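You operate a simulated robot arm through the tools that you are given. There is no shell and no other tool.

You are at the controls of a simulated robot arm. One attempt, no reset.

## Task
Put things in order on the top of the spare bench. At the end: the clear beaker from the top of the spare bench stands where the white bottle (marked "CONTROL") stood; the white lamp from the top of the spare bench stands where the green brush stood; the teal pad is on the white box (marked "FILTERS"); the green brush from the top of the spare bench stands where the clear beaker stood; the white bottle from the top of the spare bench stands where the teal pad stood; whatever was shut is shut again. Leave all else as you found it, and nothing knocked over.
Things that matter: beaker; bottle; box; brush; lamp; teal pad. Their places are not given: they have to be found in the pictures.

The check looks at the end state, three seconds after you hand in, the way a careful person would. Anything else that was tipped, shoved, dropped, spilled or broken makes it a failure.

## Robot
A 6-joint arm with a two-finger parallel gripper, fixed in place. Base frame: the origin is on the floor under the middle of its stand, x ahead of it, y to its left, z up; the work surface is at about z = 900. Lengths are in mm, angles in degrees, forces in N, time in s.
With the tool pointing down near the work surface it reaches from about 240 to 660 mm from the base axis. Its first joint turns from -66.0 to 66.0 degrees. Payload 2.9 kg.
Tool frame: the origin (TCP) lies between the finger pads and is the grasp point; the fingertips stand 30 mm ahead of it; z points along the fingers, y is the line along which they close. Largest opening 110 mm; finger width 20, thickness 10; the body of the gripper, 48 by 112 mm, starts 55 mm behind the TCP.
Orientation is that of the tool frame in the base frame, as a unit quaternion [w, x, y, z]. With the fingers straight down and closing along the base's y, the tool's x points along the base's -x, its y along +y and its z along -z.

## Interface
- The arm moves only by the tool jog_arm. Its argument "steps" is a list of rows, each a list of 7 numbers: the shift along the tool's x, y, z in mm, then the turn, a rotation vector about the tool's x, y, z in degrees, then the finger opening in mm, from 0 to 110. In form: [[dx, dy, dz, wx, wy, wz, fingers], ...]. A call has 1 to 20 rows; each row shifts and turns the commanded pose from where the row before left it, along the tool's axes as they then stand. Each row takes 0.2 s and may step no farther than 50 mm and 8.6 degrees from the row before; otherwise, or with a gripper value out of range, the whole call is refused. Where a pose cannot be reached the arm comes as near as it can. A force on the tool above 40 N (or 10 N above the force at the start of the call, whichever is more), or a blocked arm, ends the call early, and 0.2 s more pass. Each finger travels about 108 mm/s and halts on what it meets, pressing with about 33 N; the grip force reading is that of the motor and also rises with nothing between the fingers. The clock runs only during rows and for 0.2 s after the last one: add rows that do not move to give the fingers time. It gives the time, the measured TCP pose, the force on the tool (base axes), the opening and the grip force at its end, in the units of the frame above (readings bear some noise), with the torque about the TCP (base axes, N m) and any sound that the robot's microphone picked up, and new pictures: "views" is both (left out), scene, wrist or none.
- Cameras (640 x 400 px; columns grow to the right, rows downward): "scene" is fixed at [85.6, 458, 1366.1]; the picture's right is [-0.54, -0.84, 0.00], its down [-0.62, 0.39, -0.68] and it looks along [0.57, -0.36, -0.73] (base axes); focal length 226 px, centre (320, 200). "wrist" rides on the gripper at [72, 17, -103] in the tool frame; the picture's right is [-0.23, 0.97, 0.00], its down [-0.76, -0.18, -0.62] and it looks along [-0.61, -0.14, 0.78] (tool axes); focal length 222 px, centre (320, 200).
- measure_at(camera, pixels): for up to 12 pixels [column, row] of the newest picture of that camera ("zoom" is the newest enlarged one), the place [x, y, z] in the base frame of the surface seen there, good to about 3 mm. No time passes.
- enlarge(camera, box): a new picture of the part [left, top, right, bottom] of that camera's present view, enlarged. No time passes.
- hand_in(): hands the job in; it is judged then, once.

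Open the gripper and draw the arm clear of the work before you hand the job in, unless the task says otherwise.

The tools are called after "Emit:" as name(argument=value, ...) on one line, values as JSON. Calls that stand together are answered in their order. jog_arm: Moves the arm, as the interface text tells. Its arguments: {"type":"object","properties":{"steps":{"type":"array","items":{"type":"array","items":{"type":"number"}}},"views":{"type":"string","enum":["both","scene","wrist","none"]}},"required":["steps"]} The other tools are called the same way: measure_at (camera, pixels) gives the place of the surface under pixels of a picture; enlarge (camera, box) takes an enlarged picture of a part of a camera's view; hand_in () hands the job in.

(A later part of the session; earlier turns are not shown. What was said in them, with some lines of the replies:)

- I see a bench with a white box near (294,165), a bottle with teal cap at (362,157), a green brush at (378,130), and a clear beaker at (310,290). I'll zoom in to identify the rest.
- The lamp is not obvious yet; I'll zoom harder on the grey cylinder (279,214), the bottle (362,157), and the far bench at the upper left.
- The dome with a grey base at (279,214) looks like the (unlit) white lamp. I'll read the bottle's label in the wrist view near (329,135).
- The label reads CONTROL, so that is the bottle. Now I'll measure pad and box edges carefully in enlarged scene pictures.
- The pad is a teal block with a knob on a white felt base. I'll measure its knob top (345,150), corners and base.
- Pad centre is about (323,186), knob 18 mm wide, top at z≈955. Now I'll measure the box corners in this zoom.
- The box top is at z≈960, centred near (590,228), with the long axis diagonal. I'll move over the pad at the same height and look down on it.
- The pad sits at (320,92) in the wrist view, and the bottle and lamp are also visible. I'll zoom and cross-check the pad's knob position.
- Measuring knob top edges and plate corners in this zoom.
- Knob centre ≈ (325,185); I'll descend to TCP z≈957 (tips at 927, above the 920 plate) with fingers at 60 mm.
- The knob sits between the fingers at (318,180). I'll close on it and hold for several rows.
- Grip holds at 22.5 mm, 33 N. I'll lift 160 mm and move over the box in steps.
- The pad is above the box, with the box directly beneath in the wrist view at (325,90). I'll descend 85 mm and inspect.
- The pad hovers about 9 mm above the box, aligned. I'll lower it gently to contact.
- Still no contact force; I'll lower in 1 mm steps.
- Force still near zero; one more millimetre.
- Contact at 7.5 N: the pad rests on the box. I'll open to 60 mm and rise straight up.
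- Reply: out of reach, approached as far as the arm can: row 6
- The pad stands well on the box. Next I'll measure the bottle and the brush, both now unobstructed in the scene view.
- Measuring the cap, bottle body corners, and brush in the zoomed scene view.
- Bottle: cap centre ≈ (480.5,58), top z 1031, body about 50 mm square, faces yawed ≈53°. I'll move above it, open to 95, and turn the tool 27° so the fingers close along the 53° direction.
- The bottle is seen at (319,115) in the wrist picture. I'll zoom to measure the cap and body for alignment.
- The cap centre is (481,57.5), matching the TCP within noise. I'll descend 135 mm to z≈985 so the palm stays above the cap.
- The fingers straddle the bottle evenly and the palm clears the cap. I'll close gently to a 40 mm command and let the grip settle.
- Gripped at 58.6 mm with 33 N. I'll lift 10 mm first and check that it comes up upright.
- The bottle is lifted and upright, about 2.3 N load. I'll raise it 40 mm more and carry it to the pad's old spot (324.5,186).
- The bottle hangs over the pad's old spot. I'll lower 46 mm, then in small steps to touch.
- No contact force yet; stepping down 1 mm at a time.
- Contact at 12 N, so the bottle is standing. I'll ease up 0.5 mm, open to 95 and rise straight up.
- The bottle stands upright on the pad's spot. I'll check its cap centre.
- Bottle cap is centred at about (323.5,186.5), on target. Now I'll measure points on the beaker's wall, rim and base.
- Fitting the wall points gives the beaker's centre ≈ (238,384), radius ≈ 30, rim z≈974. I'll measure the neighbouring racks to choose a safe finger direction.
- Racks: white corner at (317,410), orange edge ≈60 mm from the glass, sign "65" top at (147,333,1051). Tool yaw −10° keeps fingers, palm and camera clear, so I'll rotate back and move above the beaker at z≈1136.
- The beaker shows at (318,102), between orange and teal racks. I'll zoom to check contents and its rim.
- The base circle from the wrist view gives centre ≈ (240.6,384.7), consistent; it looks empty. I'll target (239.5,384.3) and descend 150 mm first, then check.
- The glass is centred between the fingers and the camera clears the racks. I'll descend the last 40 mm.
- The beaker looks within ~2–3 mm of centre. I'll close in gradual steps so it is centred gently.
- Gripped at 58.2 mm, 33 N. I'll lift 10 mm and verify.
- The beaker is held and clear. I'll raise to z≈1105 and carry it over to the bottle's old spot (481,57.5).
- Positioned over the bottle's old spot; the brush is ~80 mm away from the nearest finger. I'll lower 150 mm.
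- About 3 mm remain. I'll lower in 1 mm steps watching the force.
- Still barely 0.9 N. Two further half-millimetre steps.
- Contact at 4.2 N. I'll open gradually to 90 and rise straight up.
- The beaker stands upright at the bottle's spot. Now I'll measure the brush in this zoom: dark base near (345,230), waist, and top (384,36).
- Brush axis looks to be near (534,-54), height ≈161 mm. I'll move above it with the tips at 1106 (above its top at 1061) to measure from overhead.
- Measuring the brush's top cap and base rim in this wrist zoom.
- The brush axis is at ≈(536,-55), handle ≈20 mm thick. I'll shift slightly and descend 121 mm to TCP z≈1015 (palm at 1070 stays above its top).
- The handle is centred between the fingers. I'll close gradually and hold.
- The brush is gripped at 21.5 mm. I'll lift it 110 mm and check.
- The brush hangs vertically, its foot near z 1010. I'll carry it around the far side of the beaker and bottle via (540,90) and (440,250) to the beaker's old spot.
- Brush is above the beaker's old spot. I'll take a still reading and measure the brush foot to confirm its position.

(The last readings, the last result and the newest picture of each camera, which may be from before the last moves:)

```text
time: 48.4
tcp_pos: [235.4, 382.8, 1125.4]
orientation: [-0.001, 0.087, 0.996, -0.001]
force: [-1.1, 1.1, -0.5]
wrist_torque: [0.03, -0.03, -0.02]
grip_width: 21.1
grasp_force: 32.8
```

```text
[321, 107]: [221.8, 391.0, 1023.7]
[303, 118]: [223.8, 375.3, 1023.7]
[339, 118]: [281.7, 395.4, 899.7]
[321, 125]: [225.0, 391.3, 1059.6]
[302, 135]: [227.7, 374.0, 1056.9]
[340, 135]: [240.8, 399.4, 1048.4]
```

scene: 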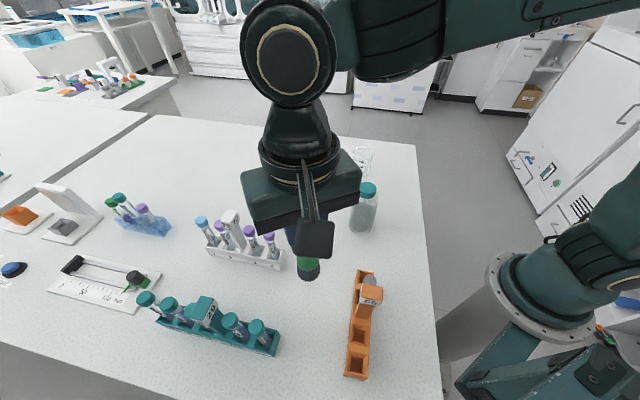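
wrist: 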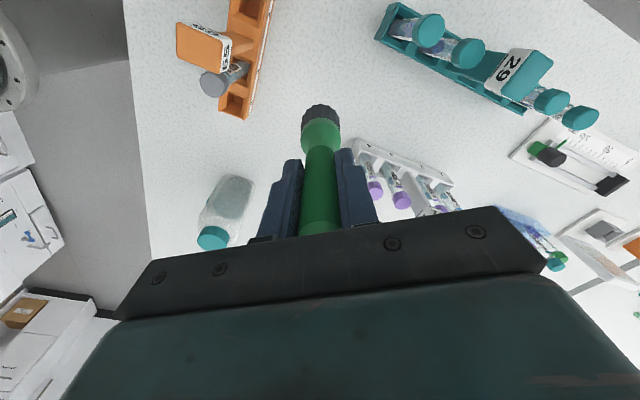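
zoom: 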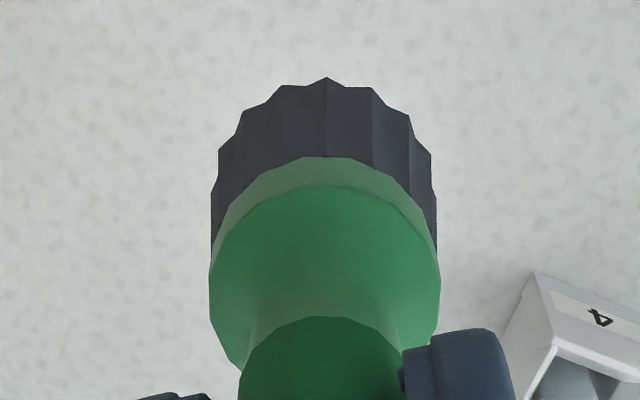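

The brush is at ≈(237,384.5); I'll shift +2.5 mm in x and descend 106 mm.

Emit:
jog_arm(steps=[[-2.4, 0.6, 0, 0, 0, 0, 10], [0, 0, 30, 0, 0, 0, 10], [0, 0, 30, 0, 0, 0, 10], [0, 0, 30, 0, 0, 0, 10], [0, 0, 12, 0, 0, 0, 10], [0, 0, 4, 0, 0, 0, 10], [0, 0, 0, 0, 0, 0, 10]])

Emit:
enlarge(camera="scene", box=[220, 180, 400, 340])

```text
time: 50.0
tcp_pos: [240.0, 382.6, 1019.3]
orientation: [0.001, 0.087, 0.996, 0.0]
force: [-0.1, 0.6, -0.7]
wrist_torque: [0.0, -0.01, -0.01]
grip_width: 21.1
grasp_force: 33.5
```

scene: 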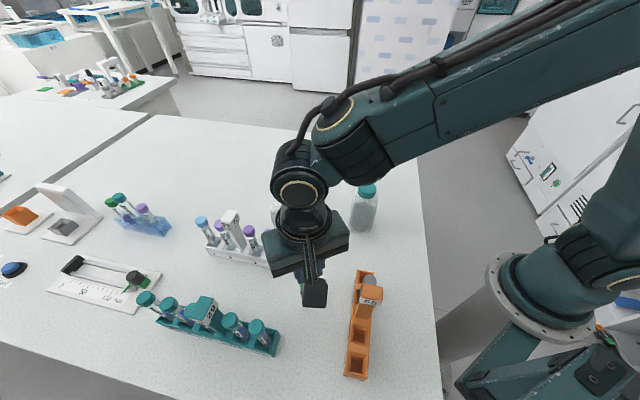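
wrist: 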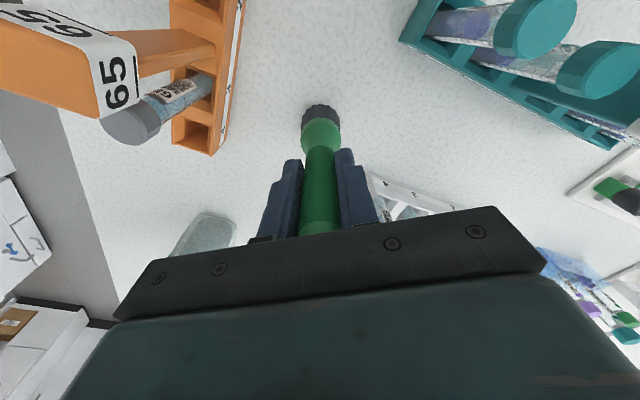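

```text
2.50 times, centred on (310, 260) of scene
```

zoom: 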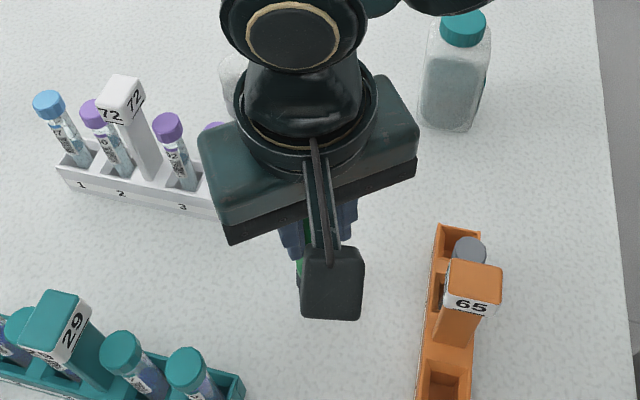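

About 4 mm remain. Lowering in small steps and watching the vertical force.

Emit:
jog_arm(steps=[[0, 0, 1.5, 0, 0, 0, 10], [0, 0, 1, 0, 0, 0, 10], [0, 0, 0, 0, 0, 0, 10]], views="none")

Emit:
jog_arm(steps=[[0, 0, 0.8, 0, 0, 0, 10], [0, 0, 0, 0, 0, 0, 10]], views="none")

```text
time: 50.8
tcp_pos: [240.2, 381.8, 1016.7]
orientation: [0.0, 0.087, 0.996, 0.0]
force: [-0.3, 0.3, 0.1]
wrist_torque: [0.01, -0.01, 0.0]
grip_width: 20.9
grasp_force: 32.8
```

```text
time: 51.4
tcp_pos: [240.8, 382.5, 1016.0]
orientation: [0.0, 0.087, 0.996, 0.001]
force: [-0.4, 0.6, -0.1]
wrist_torque: [-0.02, -0.04, 0.01]
grip_width: 21.4
grasp_force: 33.4
```

Emit:
jog_arm(steps=[[0, 0, 0.7, 0, 0, 0, 10], [0, 0, 0, 0, 0, 0, 10]], views="none")

```text
time: 52.0
tcp_pos: [240.4, 385.0, 1015.7]
orientation: [0.0, 0.088, 0.996, 0.0]
force: [1.0, -0.6, 2.7]
wrist_torque: [-0.09, -0.07, 0.0]
grip_width: 21.0
grasp_force: 33.1
```

Contact at 2.7 N has begun; a further 0.4 mm to seat it firmly.

Emit:
jog_arm(steps=[[0, 0, 0.4, 0, 0, 0, 10], [0, 0, 0, 0, 0, 0, 10]], views="wrist")

```text
time: 52.6
tcp_pos: [239.9, 384.0, 1016.2]
orientation: [0.001, 0.087, 0.996, 0.001]
force: [-0.2, -1.3, 9.7]
wrist_torque: [-0.22, -0.11, 0.0]
grip_width: 21.2
grasp_force: 33.4
```

wrist: 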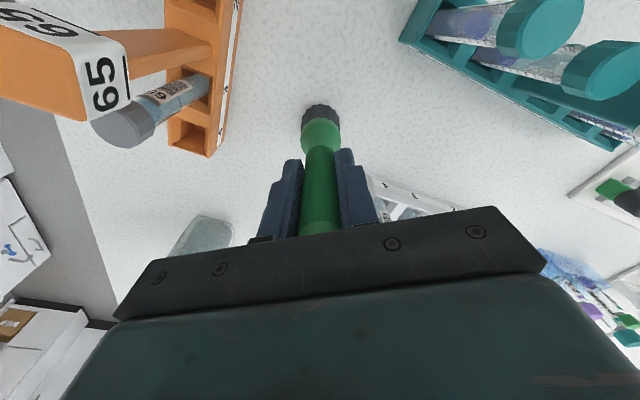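

Firmly seated (9.7 N). I'll ease the fingers open symmetrically to 60 mm and rise straight up.

Emit:
jog_arm(steps=[[0, 0, -0.4, 0, 0, 0, 10], [0, 0, 0, 0, 0, 0, 24], [0, 0, 0, 0, 0, 0, 30], [0, 0, 0, 0, 0, 0, 45], [0, 0, 0, 0, 0, 0, 60], [0, 0, 0, 0, 0, 0, 60], [0, 0, -15, 0, 0, 0, 60], [0, 0, -35, 0, 0, 0, 60], [0, 0, -40, 0, 0, 0, 60], [0, 0, -35, 0, 0, 0, 60], [0, 0, 0, 0, 0, 0, 60]])

Emit:
enlarge(camera="wrist", box=[275, 60, 365, 180])

```text
time: 55.0
tcp_pos: [242.6, 384.6, 1140.3]
orientation: [0.0, 0.087, 0.996, 0.0]
force: [0.0, 0.4, 0.0]
wrist_torque: [0.01, -0.01, -0.02]
grip_width: 59.9
grasp_force: 0.0
```

scene: 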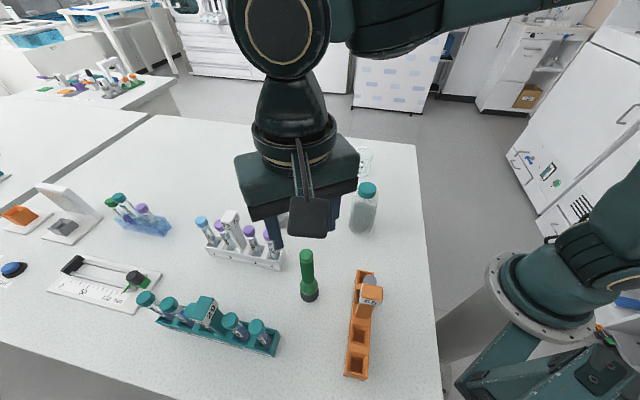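
wrist: 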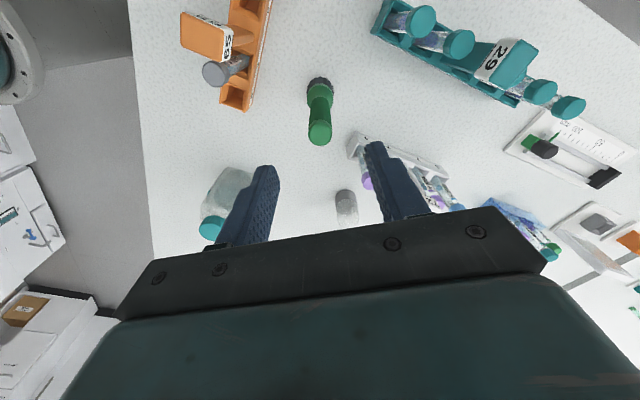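

```text
3.33 times, centred on (320, 120) of wrist
```

zoom: 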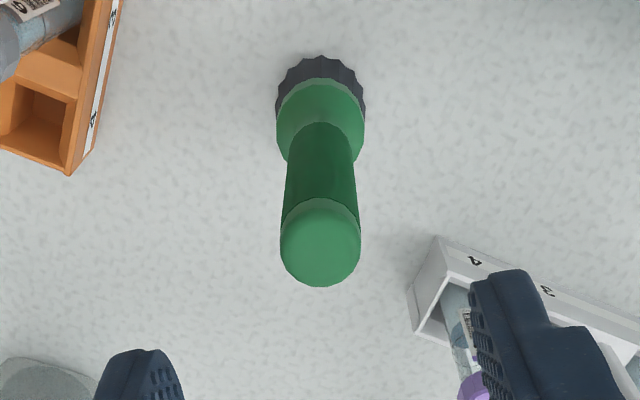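

The brush stands on the beaker's old spot at (308,275). I'll check its position in both views, and measure the lamp.

Emit:
measure_at(camera="zoom", pixels=[[320, 245], [284, 245], [357, 245], [318, 62], [280, 95], [362, 95]])

Emit:
enlarge(camera="scene", box=[270, 235, 350, 315])

Emit:
enlarge(camera="wrist", box=[320, 175, 370, 235])

```text
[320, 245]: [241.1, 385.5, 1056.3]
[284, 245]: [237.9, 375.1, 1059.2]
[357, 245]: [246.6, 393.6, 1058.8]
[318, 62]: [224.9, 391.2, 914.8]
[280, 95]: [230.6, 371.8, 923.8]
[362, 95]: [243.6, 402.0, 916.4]
```

```text
5.00 times, centred on (310, 275) of scene
```

zoom: 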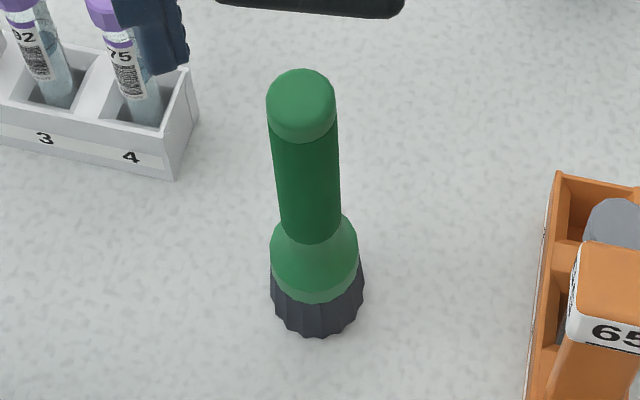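

```text
6.67 times, centred on (345, 205) of wrist
```

zoom: 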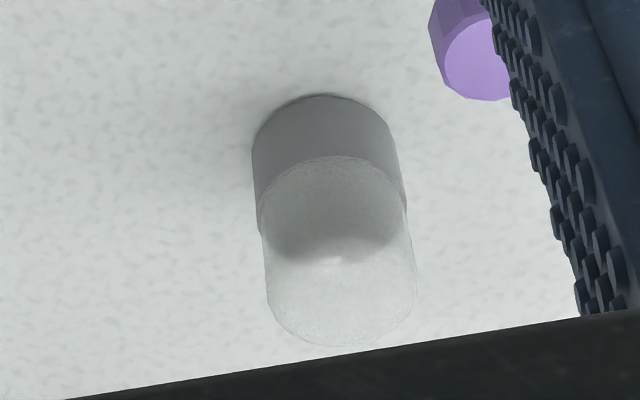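

Brush is centred at ≈(240.5,384.8), upright. Next, I'll move above the lamp near (430,348) at the same height.

Emit:
jog_arm(steps=[[-38.5, -0.6, 0, 0, 0, 0, 70], [-38.5, -0.6, 0, 0, 0, 0, 80], [-38.5, -0.6, 0, 0, 0, 0, 80], [-38.5, -0.6, 0, 0, 0, 0, 80], [-38.5, -0.6, 0, 0, 0, 0, 80], [0, 0, 0, 0, 0, 0, 80]])

Emit:
enlarge(camera="scene", box=[250, 185, 310, 245])

```text
time: 56.4
tcp_pos: [430.7, 347.4, 1138.7]
orientation: [0.0, 0.087, 0.996, 0.0]
force: [0.2, -0.3, 0.5]
wrist_torque: [0.0, -0.02, -0.05]
grip_width: 79.9
grasp_force: 0.0
```

scene: 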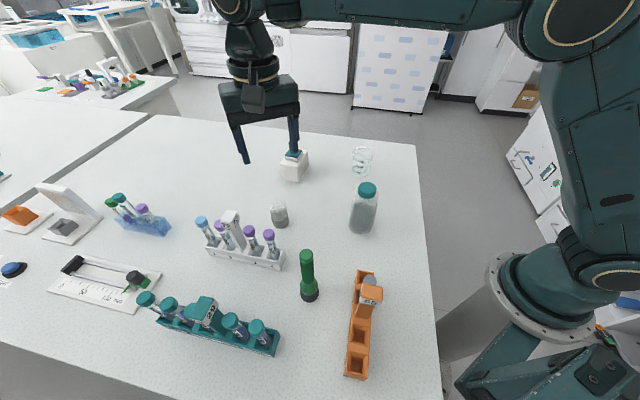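
wrist: 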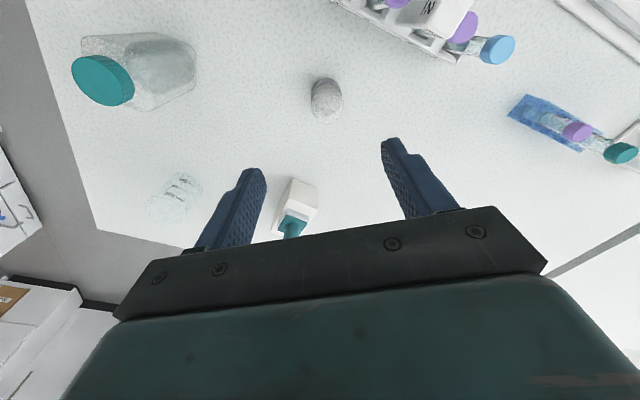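

```text
6.67 times, centred on (280, 215) of scene
```

zoom: 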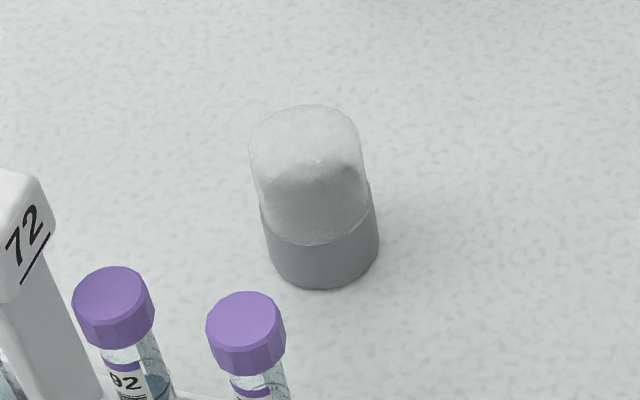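

Measuring the lamp in the scene zoom: grey base rim and the dome.

Emit:
measure_at(camera="zoom", pixels=[[322, 284], [272, 262], [375, 250], [300, 278], [350, 280], [320, 250], [265, 215], [372, 205], [305, 112], [255, 150], [355, 145], [310, 180]])

Emit:
enlarge(camera="wrist", box=[300, 65, 360, 130])

```text
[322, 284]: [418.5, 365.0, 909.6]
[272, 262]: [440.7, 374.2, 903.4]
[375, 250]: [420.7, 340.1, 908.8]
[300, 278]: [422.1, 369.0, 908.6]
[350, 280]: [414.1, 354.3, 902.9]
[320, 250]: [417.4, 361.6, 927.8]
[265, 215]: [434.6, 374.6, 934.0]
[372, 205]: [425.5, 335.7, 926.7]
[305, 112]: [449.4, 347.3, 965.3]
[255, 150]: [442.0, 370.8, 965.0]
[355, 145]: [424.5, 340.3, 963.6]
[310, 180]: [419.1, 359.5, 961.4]
```

```text
6.15 times, centred on (330, 98) of wrist
```

zoom: 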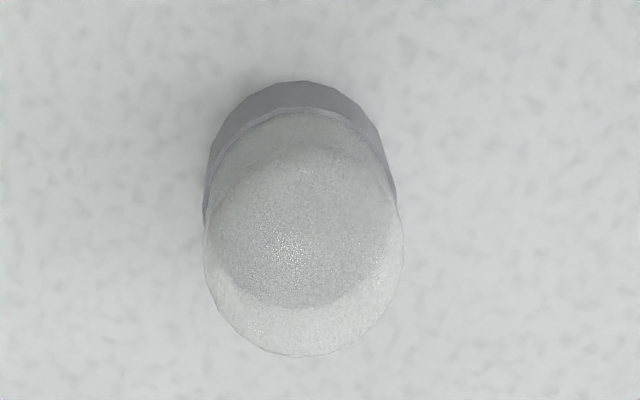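

Emit:
measure_at(camera="zoom", pixels=[[300, 85], [215, 150], [385, 150], [300, 105], [300, 350], [208, 230], [400, 235], [300, 240], [215, 280], [390, 285]])

```text
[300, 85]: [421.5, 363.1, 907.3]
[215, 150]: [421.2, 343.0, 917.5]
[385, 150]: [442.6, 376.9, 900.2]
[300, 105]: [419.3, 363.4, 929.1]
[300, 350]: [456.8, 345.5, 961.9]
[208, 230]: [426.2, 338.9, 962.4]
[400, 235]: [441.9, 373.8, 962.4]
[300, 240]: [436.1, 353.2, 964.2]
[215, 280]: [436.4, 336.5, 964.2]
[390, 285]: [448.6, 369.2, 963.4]
```

Lamp: centre ≈ (436,355.3), radius ≈20, top z≈965. I'll yaw to +20° (keeps the camera away from the white rack), centre over it and descend 150 mm.

Emit:
jog_arm(steps=[[0, 0, 0, 0, 0, -7.5, 80], [0, 0, 0, 0, 0, -7.5, 80], [0, 0, 0, 0, 0, -7.5, 80], [0, 0, 0, 0, 0, -7.5, 80], [-8.3, 5.3, 0, 0, 0, 0, 80], [0, 0, 45, 0, 0, 0, 80], [0, 0, 45, 0, 0, 0, 80], [0, 0, 40, 0, 0, 0, 80], [0, 0, 20, 0, 0, 0, 80], [0, 0, 0, 0, 0, 0, 80]])

Emit:
enlarge(camera="scene", box=[220, 140, 330, 260])

Emit:
enlarge(camera="wrist", box=[220, 70, 420, 240])

```text
time: 58.6
tcp_pos: [436.1, 354.5, 987.8]
orientation: [0.0, -0.173, 0.985, -0.001]
force: [0.5, 0.1, -0.3]
wrist_torque: [-0.03, 0.03, -0.01]
grip_width: 79.9
grasp_force: 0.0
```

scene: 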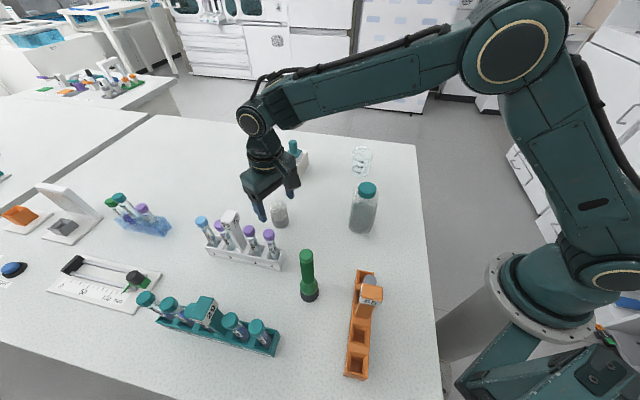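
wrist: 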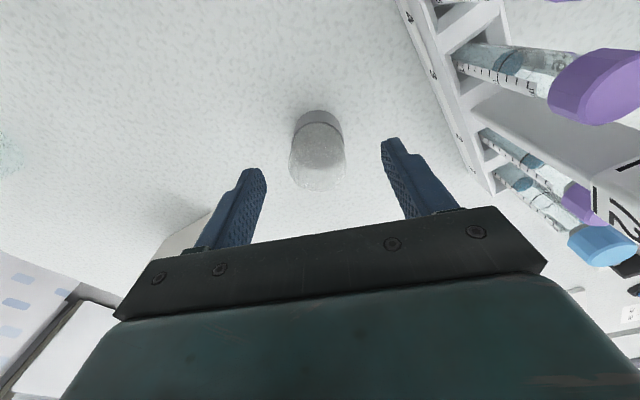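

```text
3.33 times, centred on (275, 200) of scene
```

zoom: 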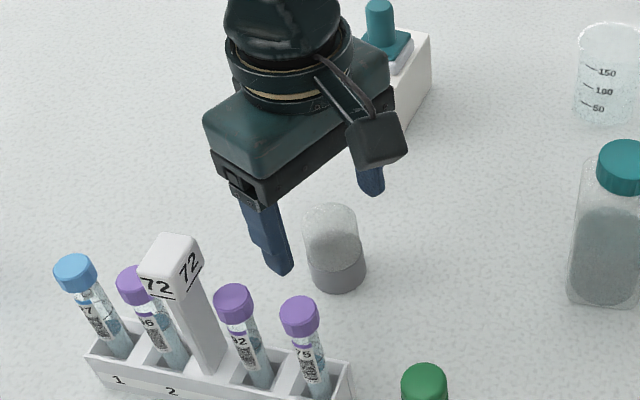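

```text
2.35 times, centred on (320, 155) of wrist
```

zoom: 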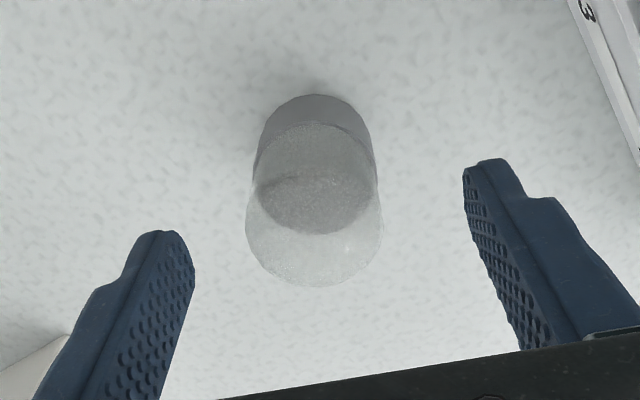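

The lamp lies between the fingers and the camera is clear of the tubes. I'll descend the remaining 49 mm.

Emit:
jog_arm(steps=[[0, 0, 25, 0, 0, 0, 80], [0, 0, 15, 0, 0, 0, 80], [0, 0, 9, 0, 0, 0, 80], [0, 0, 0, 0, 0, 0, 80]])

Emit:
enlarge(camera="wrist", box=[220, 70, 420, 240])

Emit:
enlarge(camera="scene", box=[220, 140, 330, 260])

```text
time: 59.6
tcp_pos: [436.0, 354.5, 940.4]
orientation: [0.0, -0.174, 0.985, 0.0]
force: [-0.3, -0.2, -0.8]
wrist_torque: [-0.01, 0.01, 0.01]
grip_width: 80.0
grasp_force: 0.1
```

scene: 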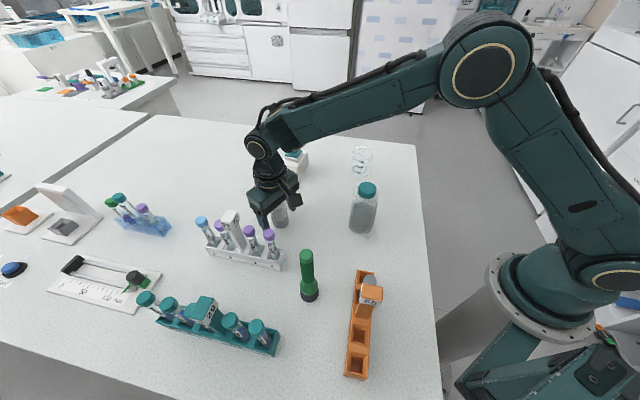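
wrist: 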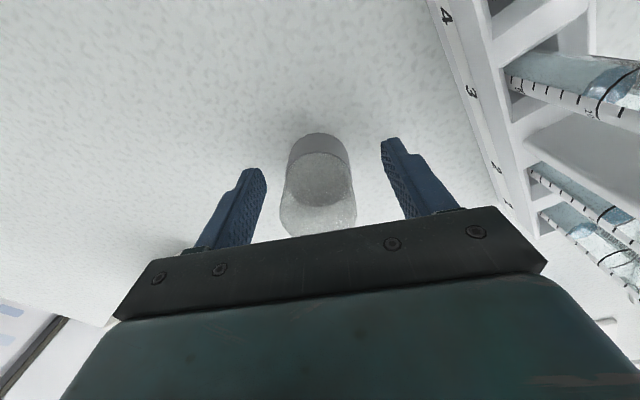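

```text
2.35 times, centred on (320, 155) of wrist
```

zoom: 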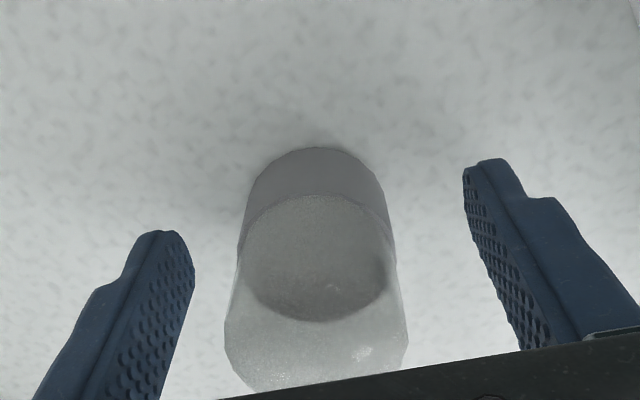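

```text
3.33 times, centred on (275, 200) of scene
```

zoom: 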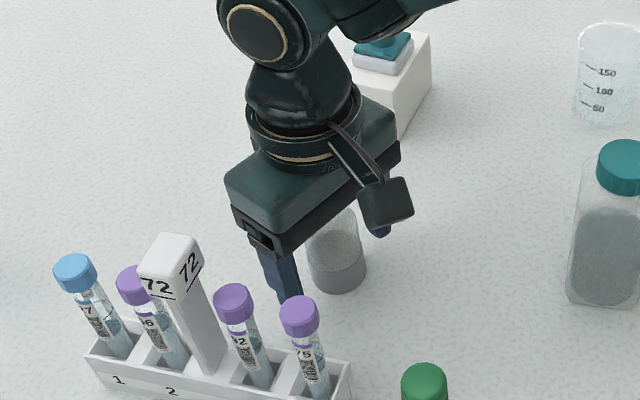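

Fingers straddle the lamp with clearance to the rack. I'll close gradually.

Emit:
jog_arm(steps=[[0, 0, 0, 0, 0, 0, 60], [0, 0, 0, 0, 0, 0, 52], [0, 0, 0, 0, 0, 0, 47], [0, 0, 0, 0, 0, 0, 44], [0, 0, 0, 0, 0, 0, 41], [0, 0, 0, 0, 0, 0, 36], [0, 0, 0, 0, 0, 0, 32], [0, 0, 0, 0, 0, 0, 32]])

Emit:
enlarge(camera="wrist", box=[220, 70, 420, 240])

```text
time: 61.4
tcp_pos: [436.9, 354.2, 942.1]
orientation: [0.0, -0.174, 0.985, 0.0]
force: [0.6, 0.1, 0.9]
wrist_torque: [0.01, -0.01, -0.03]
grip_width: 40.7
grasp_force: 32.9
```

scene: 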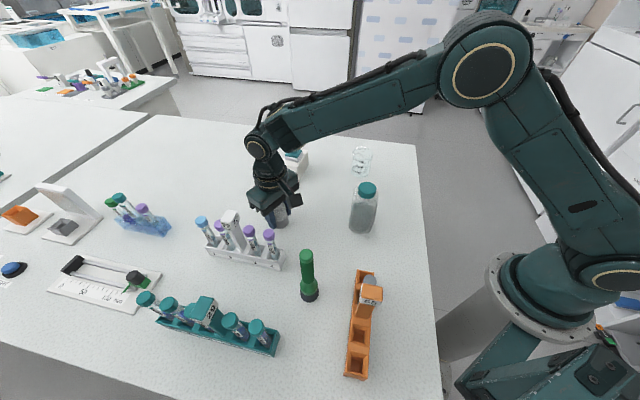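
wrist: 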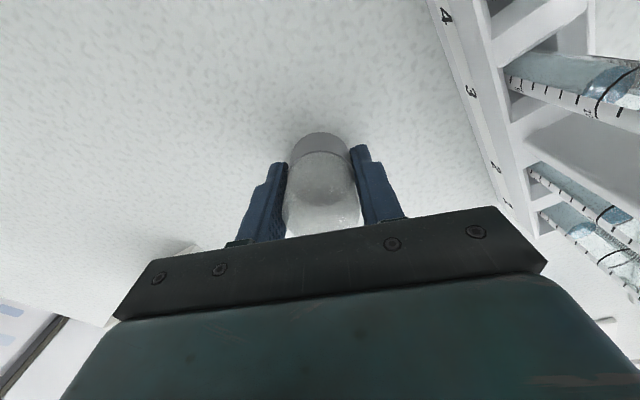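

```text
2.35 times, centred on (320, 155) of wrist
```

zoom: 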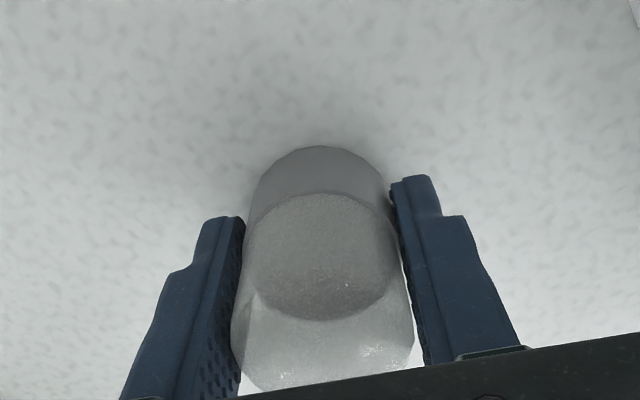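

Gripped at 40.7 mm. I'll lift 10 mm and check it is held upright.

Emit:
jog_arm(steps=[[0, 0, -5, 0, 0, 0, 32], [0, 0, -5, 0, 0, 0, 32], [0, 0, -15, 0, 0, 0, 32], [0, 0, 0, 0, 0, 0, 32]])

Emit:
enlarge(camera="scene", box=[220, 140, 330, 260])

```text
time: 62.4
tcp_pos: [435.3, 354.3, 965.9]
orientation: [0.0, -0.174, 0.985, 0.0]
force: [-0.4, 0.8, -0.6]
wrist_torque: [-0.02, 0.01, -0.05]
grip_width: 40.5
grasp_force: 33.3
```

scene: 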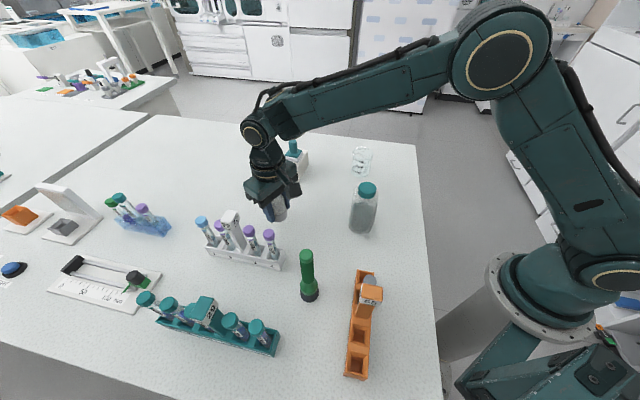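
wrist: 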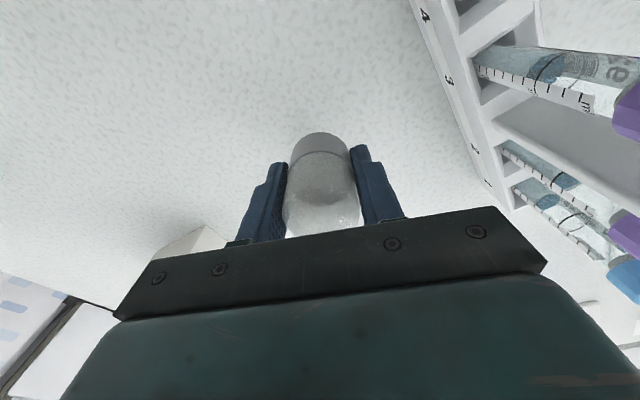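

```text
3.33 times, centred on (275, 200) of scene
```

zoom: 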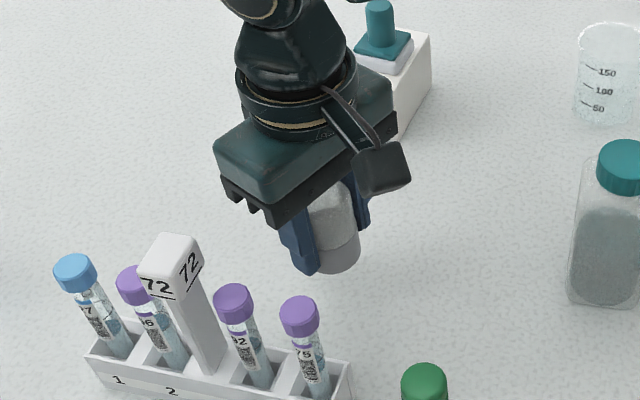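

The lamp lifts upright. I'll raise another 120 mm and carry it to the brush's old spot (536,-55).

Emit:
jog_arm(steps=[[0, 0, -40, 0, 0, 0, 32], [0, 0, -40, 0, 0, 0, 32], [0, 0, -40, 0, 0, 0, 32], [2.3, -21, 0, 0, 0, 0, 32], [4.64, -42, 0, 0, 0, 0, 32], [4.64, -42, 0, 0, 0, 0, 32], [4.64, -42, 0, 0, 0, 0, 32], [4.64, -42, 0, 0, 0, 0, 32], [4.64, -42, 0, 0, 0, 0, 32], [4.64, -42, 0, 0, 0, 0, 32], [4.64, -42, 0, 0, 0, 0, 32], [4.64, -42, 0, 0, 0, 0, 32], [4.64, -42, 0, 0, 0, 0, 32], [2.3, -21, 0, 0, 0, 0, 32], [0, 0, 0, 0, 0, 0, 32]])

Emit:
enlarge(camera="scene", box=[320, 60, 440, 190])

```text
time: 65.6
tcp_pos: [537.1, -56.6, 1085.0]
orientation: [-0.001, -0.173, 0.985, 0.0]
force: [0.5, 0.1, -1.5]
wrist_torque: [0.01, 0.0, 0.02]
grip_width: 41.2
grasp_force: 33.0
```

scene: 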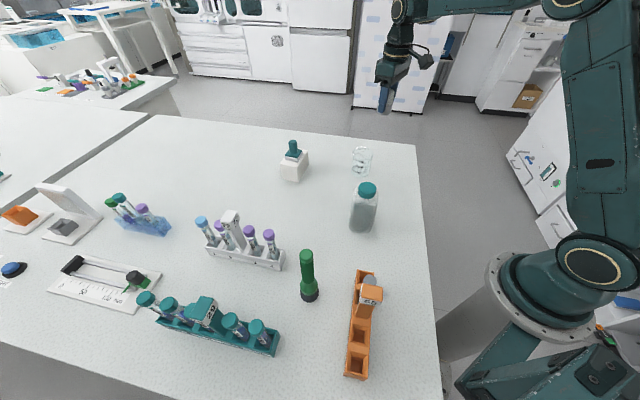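
wrist: 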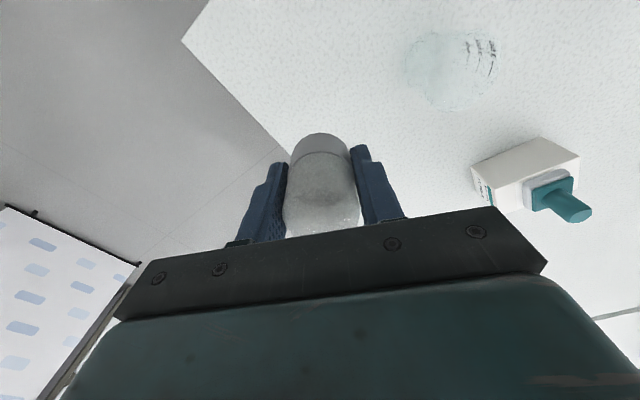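

```text
3.08 times, centred on (380, 125) of scene
```

zoom: 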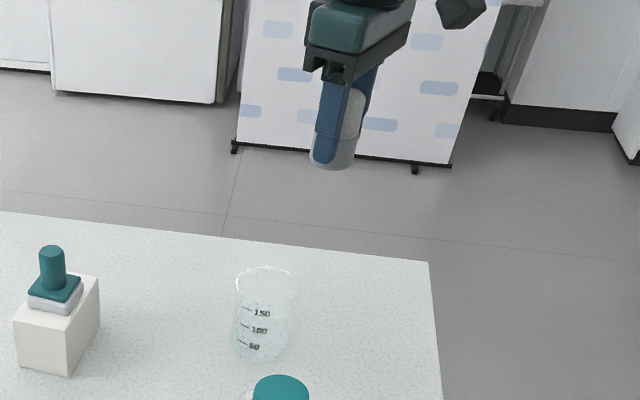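

Over the brush's old spot. I'll descend 141 mm in slowing steps.

Emit:
jog_arm(steps=[[0, 0, 40, 0, 0, 0, 32], [0, 0, 40, 0, 0, 0, 32], [0, 0, 35, 0, 0, 0, 32], [0, 0, 18, 0, 0, 0, 32], [0, 0, 6, 0, 0, 0, 32], [0, 0, 2, 0, 0, 0, 32], [0, 0, 0, 0, 0, 0, 32]])

Emit:
enlarge(camera="scene", box=[320, 90, 420, 190])

```text
time: 67.2
tcp_pos: [535.0, -56.1, 945.3]
orientation: [0.0, -0.174, 0.985, 0.0]
force: [0.1, -0.3, 0.2]
wrist_torque: [0.01, -0.03, 0.0]
grip_width: 40.8
grasp_force: 32.9
```

scene: 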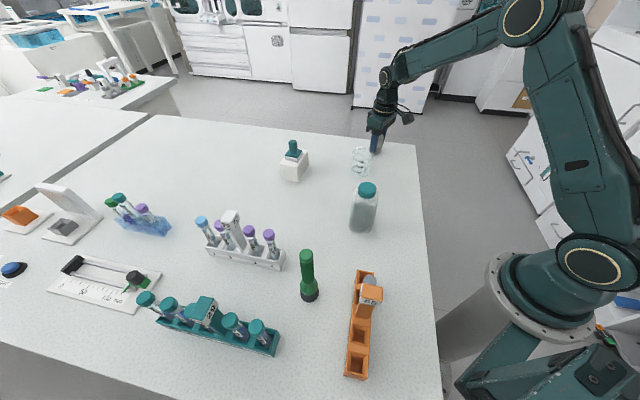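
wrist: 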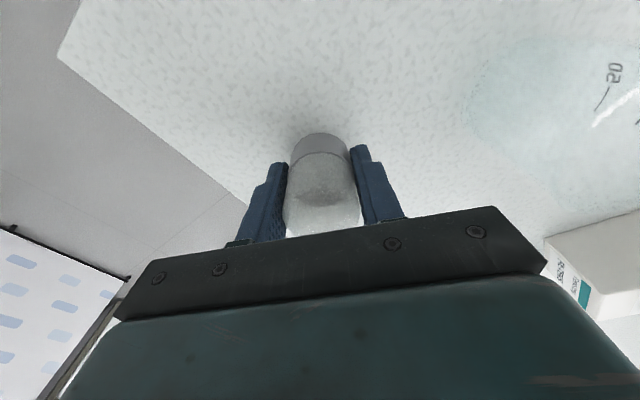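

```text
4.00 times, centred on (370, 140) of scene
```

zoom: 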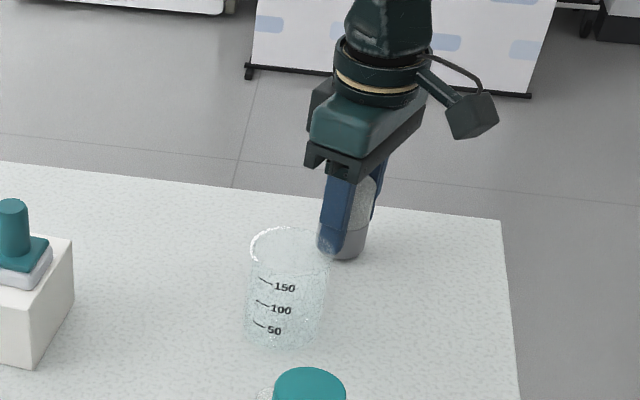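

About 4 mm left. Lowering gently with force checks.

Emit:
jog_arm(steps=[[0, 0, 1.5, 0, 0, 0, 32], [0, 0, 1, 0, 0, 0, 32], [0, 0, 0, 0, 0, 0, 32]], views="none")

Emit:
jog_arm(steps=[[0, 0, 0.8, 0, 0, 0, 32], [0, 0, 0, 0, 0, 0, 32]], views="none")

```text
time: 68.0
tcp_pos: [536.0, -55.7, 942.6]
orientation: [0.0, -0.174, 0.985, 0.0]
force: [-0.9, -0.4, -0.9]
wrist_torque: [0.01, 0.05, 0.02]
grip_width: 40.8
grasp_force: 32.9
```

```text
time: 68.6
tcp_pos: [536.2, -55.6, 942.5]
orientation: [-0.001, -0.174, 0.985, 0.0]
force: [0.0, 0.4, -0.7]
wrist_torque: [0.02, -0.02, -0.02]
grip_width: 41.1
grasp_force: 33.4
```

No contact yet; continuing with 0.7 mm steps.

Emit:
jog_arm(steps=[[0, 0, 0.7, 0, 0, 0, 32], [0, 0, 0, 0, 0, 0, 32]], views="none")

Emit:
jog_arm(steps=[[0, 0, 0.5, 0, 0, 0, 32], [0, 0, 0, 0, 0, 0, 32]], views="none")

```text
time: 69.2
tcp_pos: [535.4, -55.6, 941.3]
orientation: [0.0, -0.173, 0.985, 0.0]
force: [0.2, -0.3, -0.5]
wrist_torque: [0.02, -0.03, -0.01]
grip_width: 41.2
grasp_force: 33.1
```

```text
time: 69.8
tcp_pos: [535.3, -56.3, 942.2]
orientation: [-0.001, -0.174, 0.985, -0.001]
force: [0.6, -0.5, -0.8]
wrist_torque: [0.0, -0.02, -0.02]
grip_width: 40.7
grasp_force: 33.5
```

Emit:
jog_arm(steps=[[0, 0, 0.5, 0, 0, 0, 32], [0, 0, 0, 0, 0, 0, 32]], views="none")

Emit:
jog_arm(steps=[[0, 0, 0.4, 0, 0, 0, 32], [0, 0, 0, 0, 0, 0, 32]], views="none")

```text
time: 70.4
tcp_pos: [536.7, -56.1, 940.9]
orientation: [0.0, -0.173, 0.985, -0.001]
force: [-0.9, -0.6, 3.0]
wrist_torque: [0.02, 0.1, 0.0]
grip_width: 41.0
grasp_force: 33.0
```

```text
time: 71.0
tcp_pos: [536.5, -55.7, 940.2]
orientation: [0.001, -0.174, 0.985, 0.0]
force: [-2.0, -3.2, 9.3]
wrist_torque: [-0.1, 0.12, 0.0]
grip_width: 40.8
grasp_force: 33.4
```

Contact at 9.3 N: the lamp is seated. I'll ease off 0.4 mm, open to 70 gradually and rise straight up.

Emit:
jog_arm(steps=[[0, 0, -0.4, 0, 0, 0, 32], [0, 0, 0, 0, 0, 0, 44], [0, 0, 0, 0, 0, 0, 52], [0, 0, 0, 0, 0, 0, 65], [0, 0, 0, 0, 0, 0, 70], [0, 0, 0, 0, 0, 0, 70], [0, 0, -20, 0, 0, 0, 70], [0, 0, -40, 0, 0, 0, 70], [0, 0, -45, 0, 0, 0, 70], [0, 0, -45, 0, 0, 0, 70], [0, 0, -40, 0, 0, 0, 70], [0, 0, 0, 0, 0, 0, 70]])

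Emit:
enlarge(camera="scene", box=[320, 100, 420, 240])

Emit:
enlarge(camera="wrist", box=[270, 50, 370, 150])

```text
time: 73.6
tcp_pos: [536.2, -53.4, 1129.8]
orientation: [-0.001, -0.175, 0.985, 0.001]
force: [0.9, 0.3, 0.2]
wrist_torque: [0.0, 0.01, -0.01]
grip_width: 70.2
grasp_force: 0.1
```

scene: 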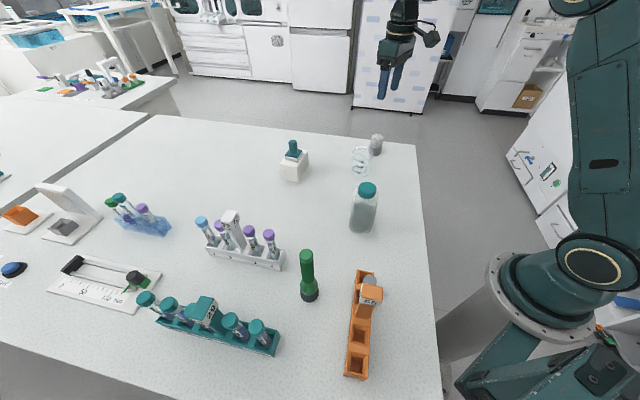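
wrist: 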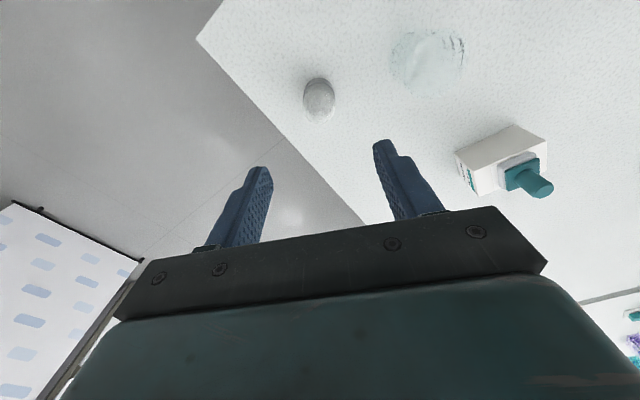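

```text
2.86 times, centred on (370, 170) of scene
```

zoom: 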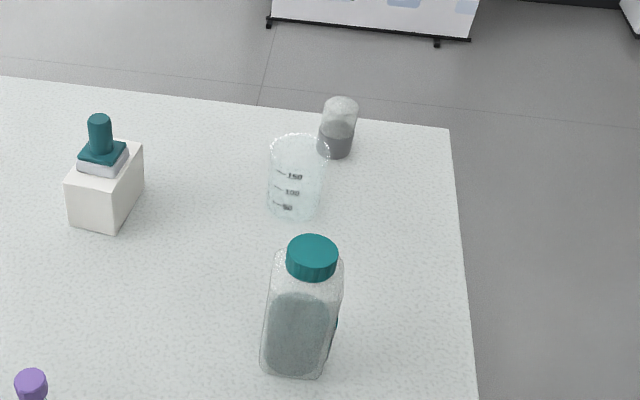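

```text
4.00 times, centred on (320, 100) of wrist
```

zoom: 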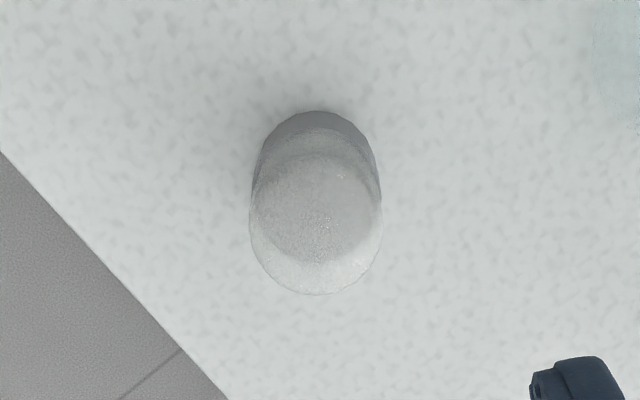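

All five items appear in place and upright. I'll verify the lamp and beaker positions by measurement.

Emit:
measure_at(camera="zoom", pixels=[[316, 225], [252, 215], [380, 215], [316, 115], [316, 290], [260, 160], [374, 160]])

Emit:
enlarge(camera="scene", box=[335, 120, 395, 185])

```text
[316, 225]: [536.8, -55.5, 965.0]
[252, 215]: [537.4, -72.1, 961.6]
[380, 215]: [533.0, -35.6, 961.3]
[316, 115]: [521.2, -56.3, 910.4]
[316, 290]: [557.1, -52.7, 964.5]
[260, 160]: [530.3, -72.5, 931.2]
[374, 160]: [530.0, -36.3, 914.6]
```

```text
6.15 times, centred on (365, 152) of scene
```

zoom: 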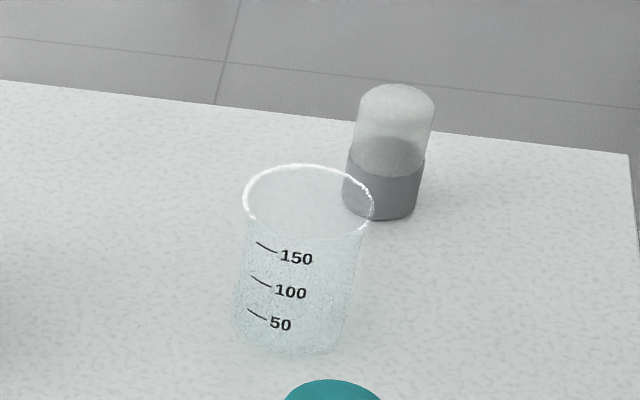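

The lamp is centred near (537,-54.5), matching the brush's spot. Checking the beaker's rim points.

Emit:
measure_at(camera="zoom", pixels=[[308, 166], [246, 195], [371, 205], [295, 258], [290, 292], [280, 324], [300, 165], [260, 175], [355, 230]])

```text
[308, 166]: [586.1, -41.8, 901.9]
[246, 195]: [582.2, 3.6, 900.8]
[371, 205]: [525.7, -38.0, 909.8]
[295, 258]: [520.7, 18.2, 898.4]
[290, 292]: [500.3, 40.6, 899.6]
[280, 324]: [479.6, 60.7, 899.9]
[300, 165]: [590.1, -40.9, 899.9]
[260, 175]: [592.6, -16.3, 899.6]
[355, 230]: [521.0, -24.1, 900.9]
```

Measuring passes through the glass, so I'll look from directly above the beaker, at safe height, to verify its footprint.

Emit:
jog_arm(steps=[[4.4, 41.6, 0, 0, 0, 0, 70], [4.4, 41.6, 0, 0, 0, 0, 70], [4.4, 41.5, 0, 0, 0, 0, 70], [0, 0, 0, 0, 0, 0, 70]])

Emit:
enlarge(camera="wrist", box=[275, 55, 365, 140])

```text
time: 74.6
tcp_pos: [481.2, 56.0, 1131.2]
orientation: [0.0, -0.174, 0.985, 0.0]
force: [0.6, -0.1, -0.1]
wrist_torque: [0.03, -0.01, 0.01]
grip_width: 69.9
grasp_force: 0.0
```

scene: 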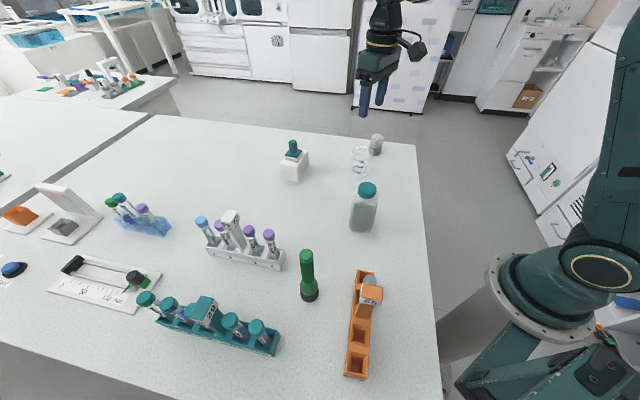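
wrist: 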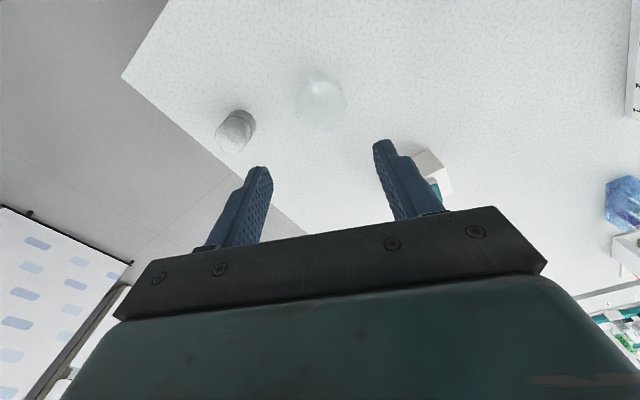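

```text
4.71 times, centred on (320, 98) of wrist
```

zoom: 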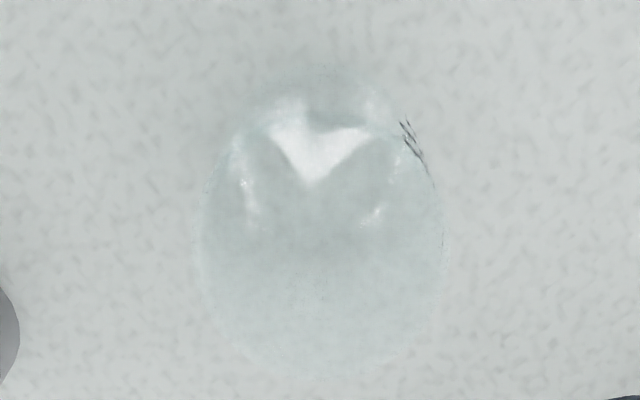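

The beaker's rim centre works out to ≈(483.5,58), on target within a few mm. I'll draw the arm back to its starting pose with the gripper open.

Emit:
jog_arm(steps=[[0, 0, -18, 0, 0, 0, 80], [36.3, 2.5, 0, 0, 0, 0, 90], [36.3, 2.5, 0, 0, 0, 0, 100], [0, 0, 0, 0, 0, 6.67, 110], [0, 0, 0, 0, 0, 6.67, 110], [0, 0, 0, 0, 0, 6.67, 110], [0, 0, 0, 0, 0, 0, 110]])

Emit:
enlarge(camera="scene", box=[190, 100, 430, 250])

Emit:
enlarge(camera="scene", box=[0, 170, 400, 400])

```text
time: 76.2
tcp_pos: [411.2, 38.4, 1148.3]
orientation: [0.0, 0.001, 1.0, 0.001]
force: [0.1, 0.7, 0.3]
wrist_torque: [0.05, -0.01, -0.01]
grip_width: 109.9
grasp_force: 0.1
```

scene: 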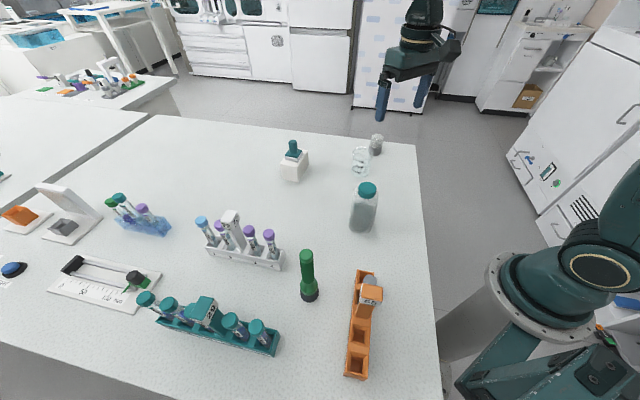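
wrist: 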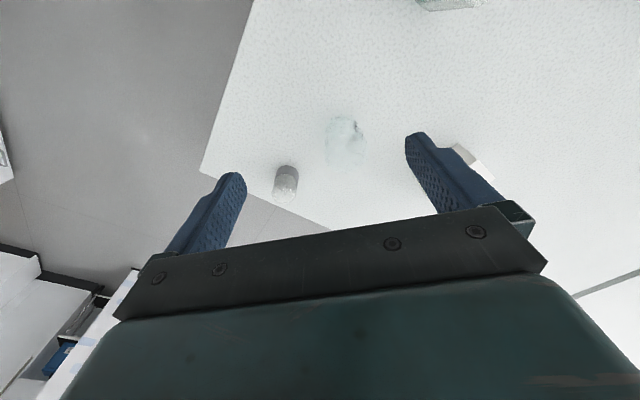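

```text
2.67 times, centred on (310, 175) of scene
```

zoom: 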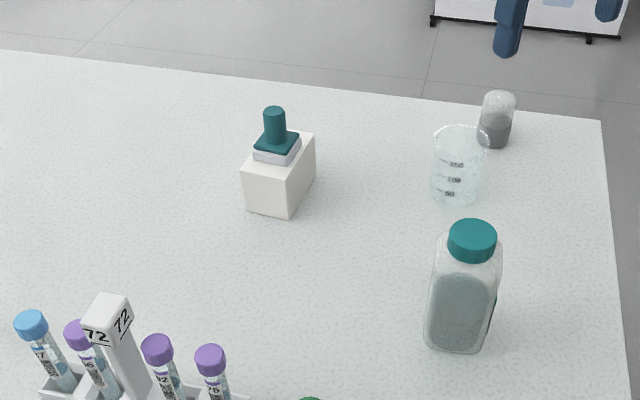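

```text
1.60 times, centred on (200, 285) of scene
```

zoom: 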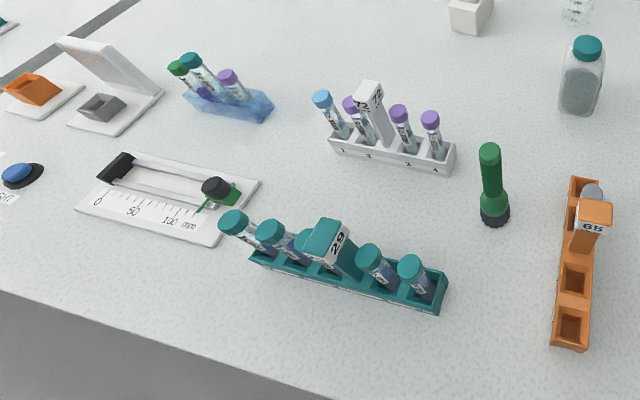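

The final pictures show:
- The pad is on the FILTERS box.
- The bottle is on the pad's old spot, and the beaker is on the bottle's.
- The brush is on the beaker's old spot, and the lamp is on the brush's.

Everything is upright, the other items look undisturbed, and the arm is clear with its gripper open, so I'm handing in.

Emit:
hand_in()

```text
The job is handed in.
```

I rearranged the spare bench as asked and handed the job in. I haven't seen the check's result. In the last pictures everything stood upright and the other items looked untouched.

| Item | Now stands | Placement |
|---|---|---|
| Teal pad | On top of the white FILTERS box | Centred by eye |
| White CONTROL bottle | Where the pad stood | Within about 2 mm |
| Clear beaker | Where the bottle stood | About 3 mm off by the overhead check; a rougher check from the scene camera suggested about 5 mm |
| Green brush | Where the beaker stood | Within about 2 mm |
| White lamp | Where the brush stood | Within about 2 mm |

- **Lamp and brush:** neither carries a label. I took the frosted dome on a grey base as the lamp, and the green-handled piece with a dark ribbed end as the brush.
- **Shut items:** I opened nothing, so nothing needed shutting again.
- **Arm:** it is back at its starting pose with the gripper open.
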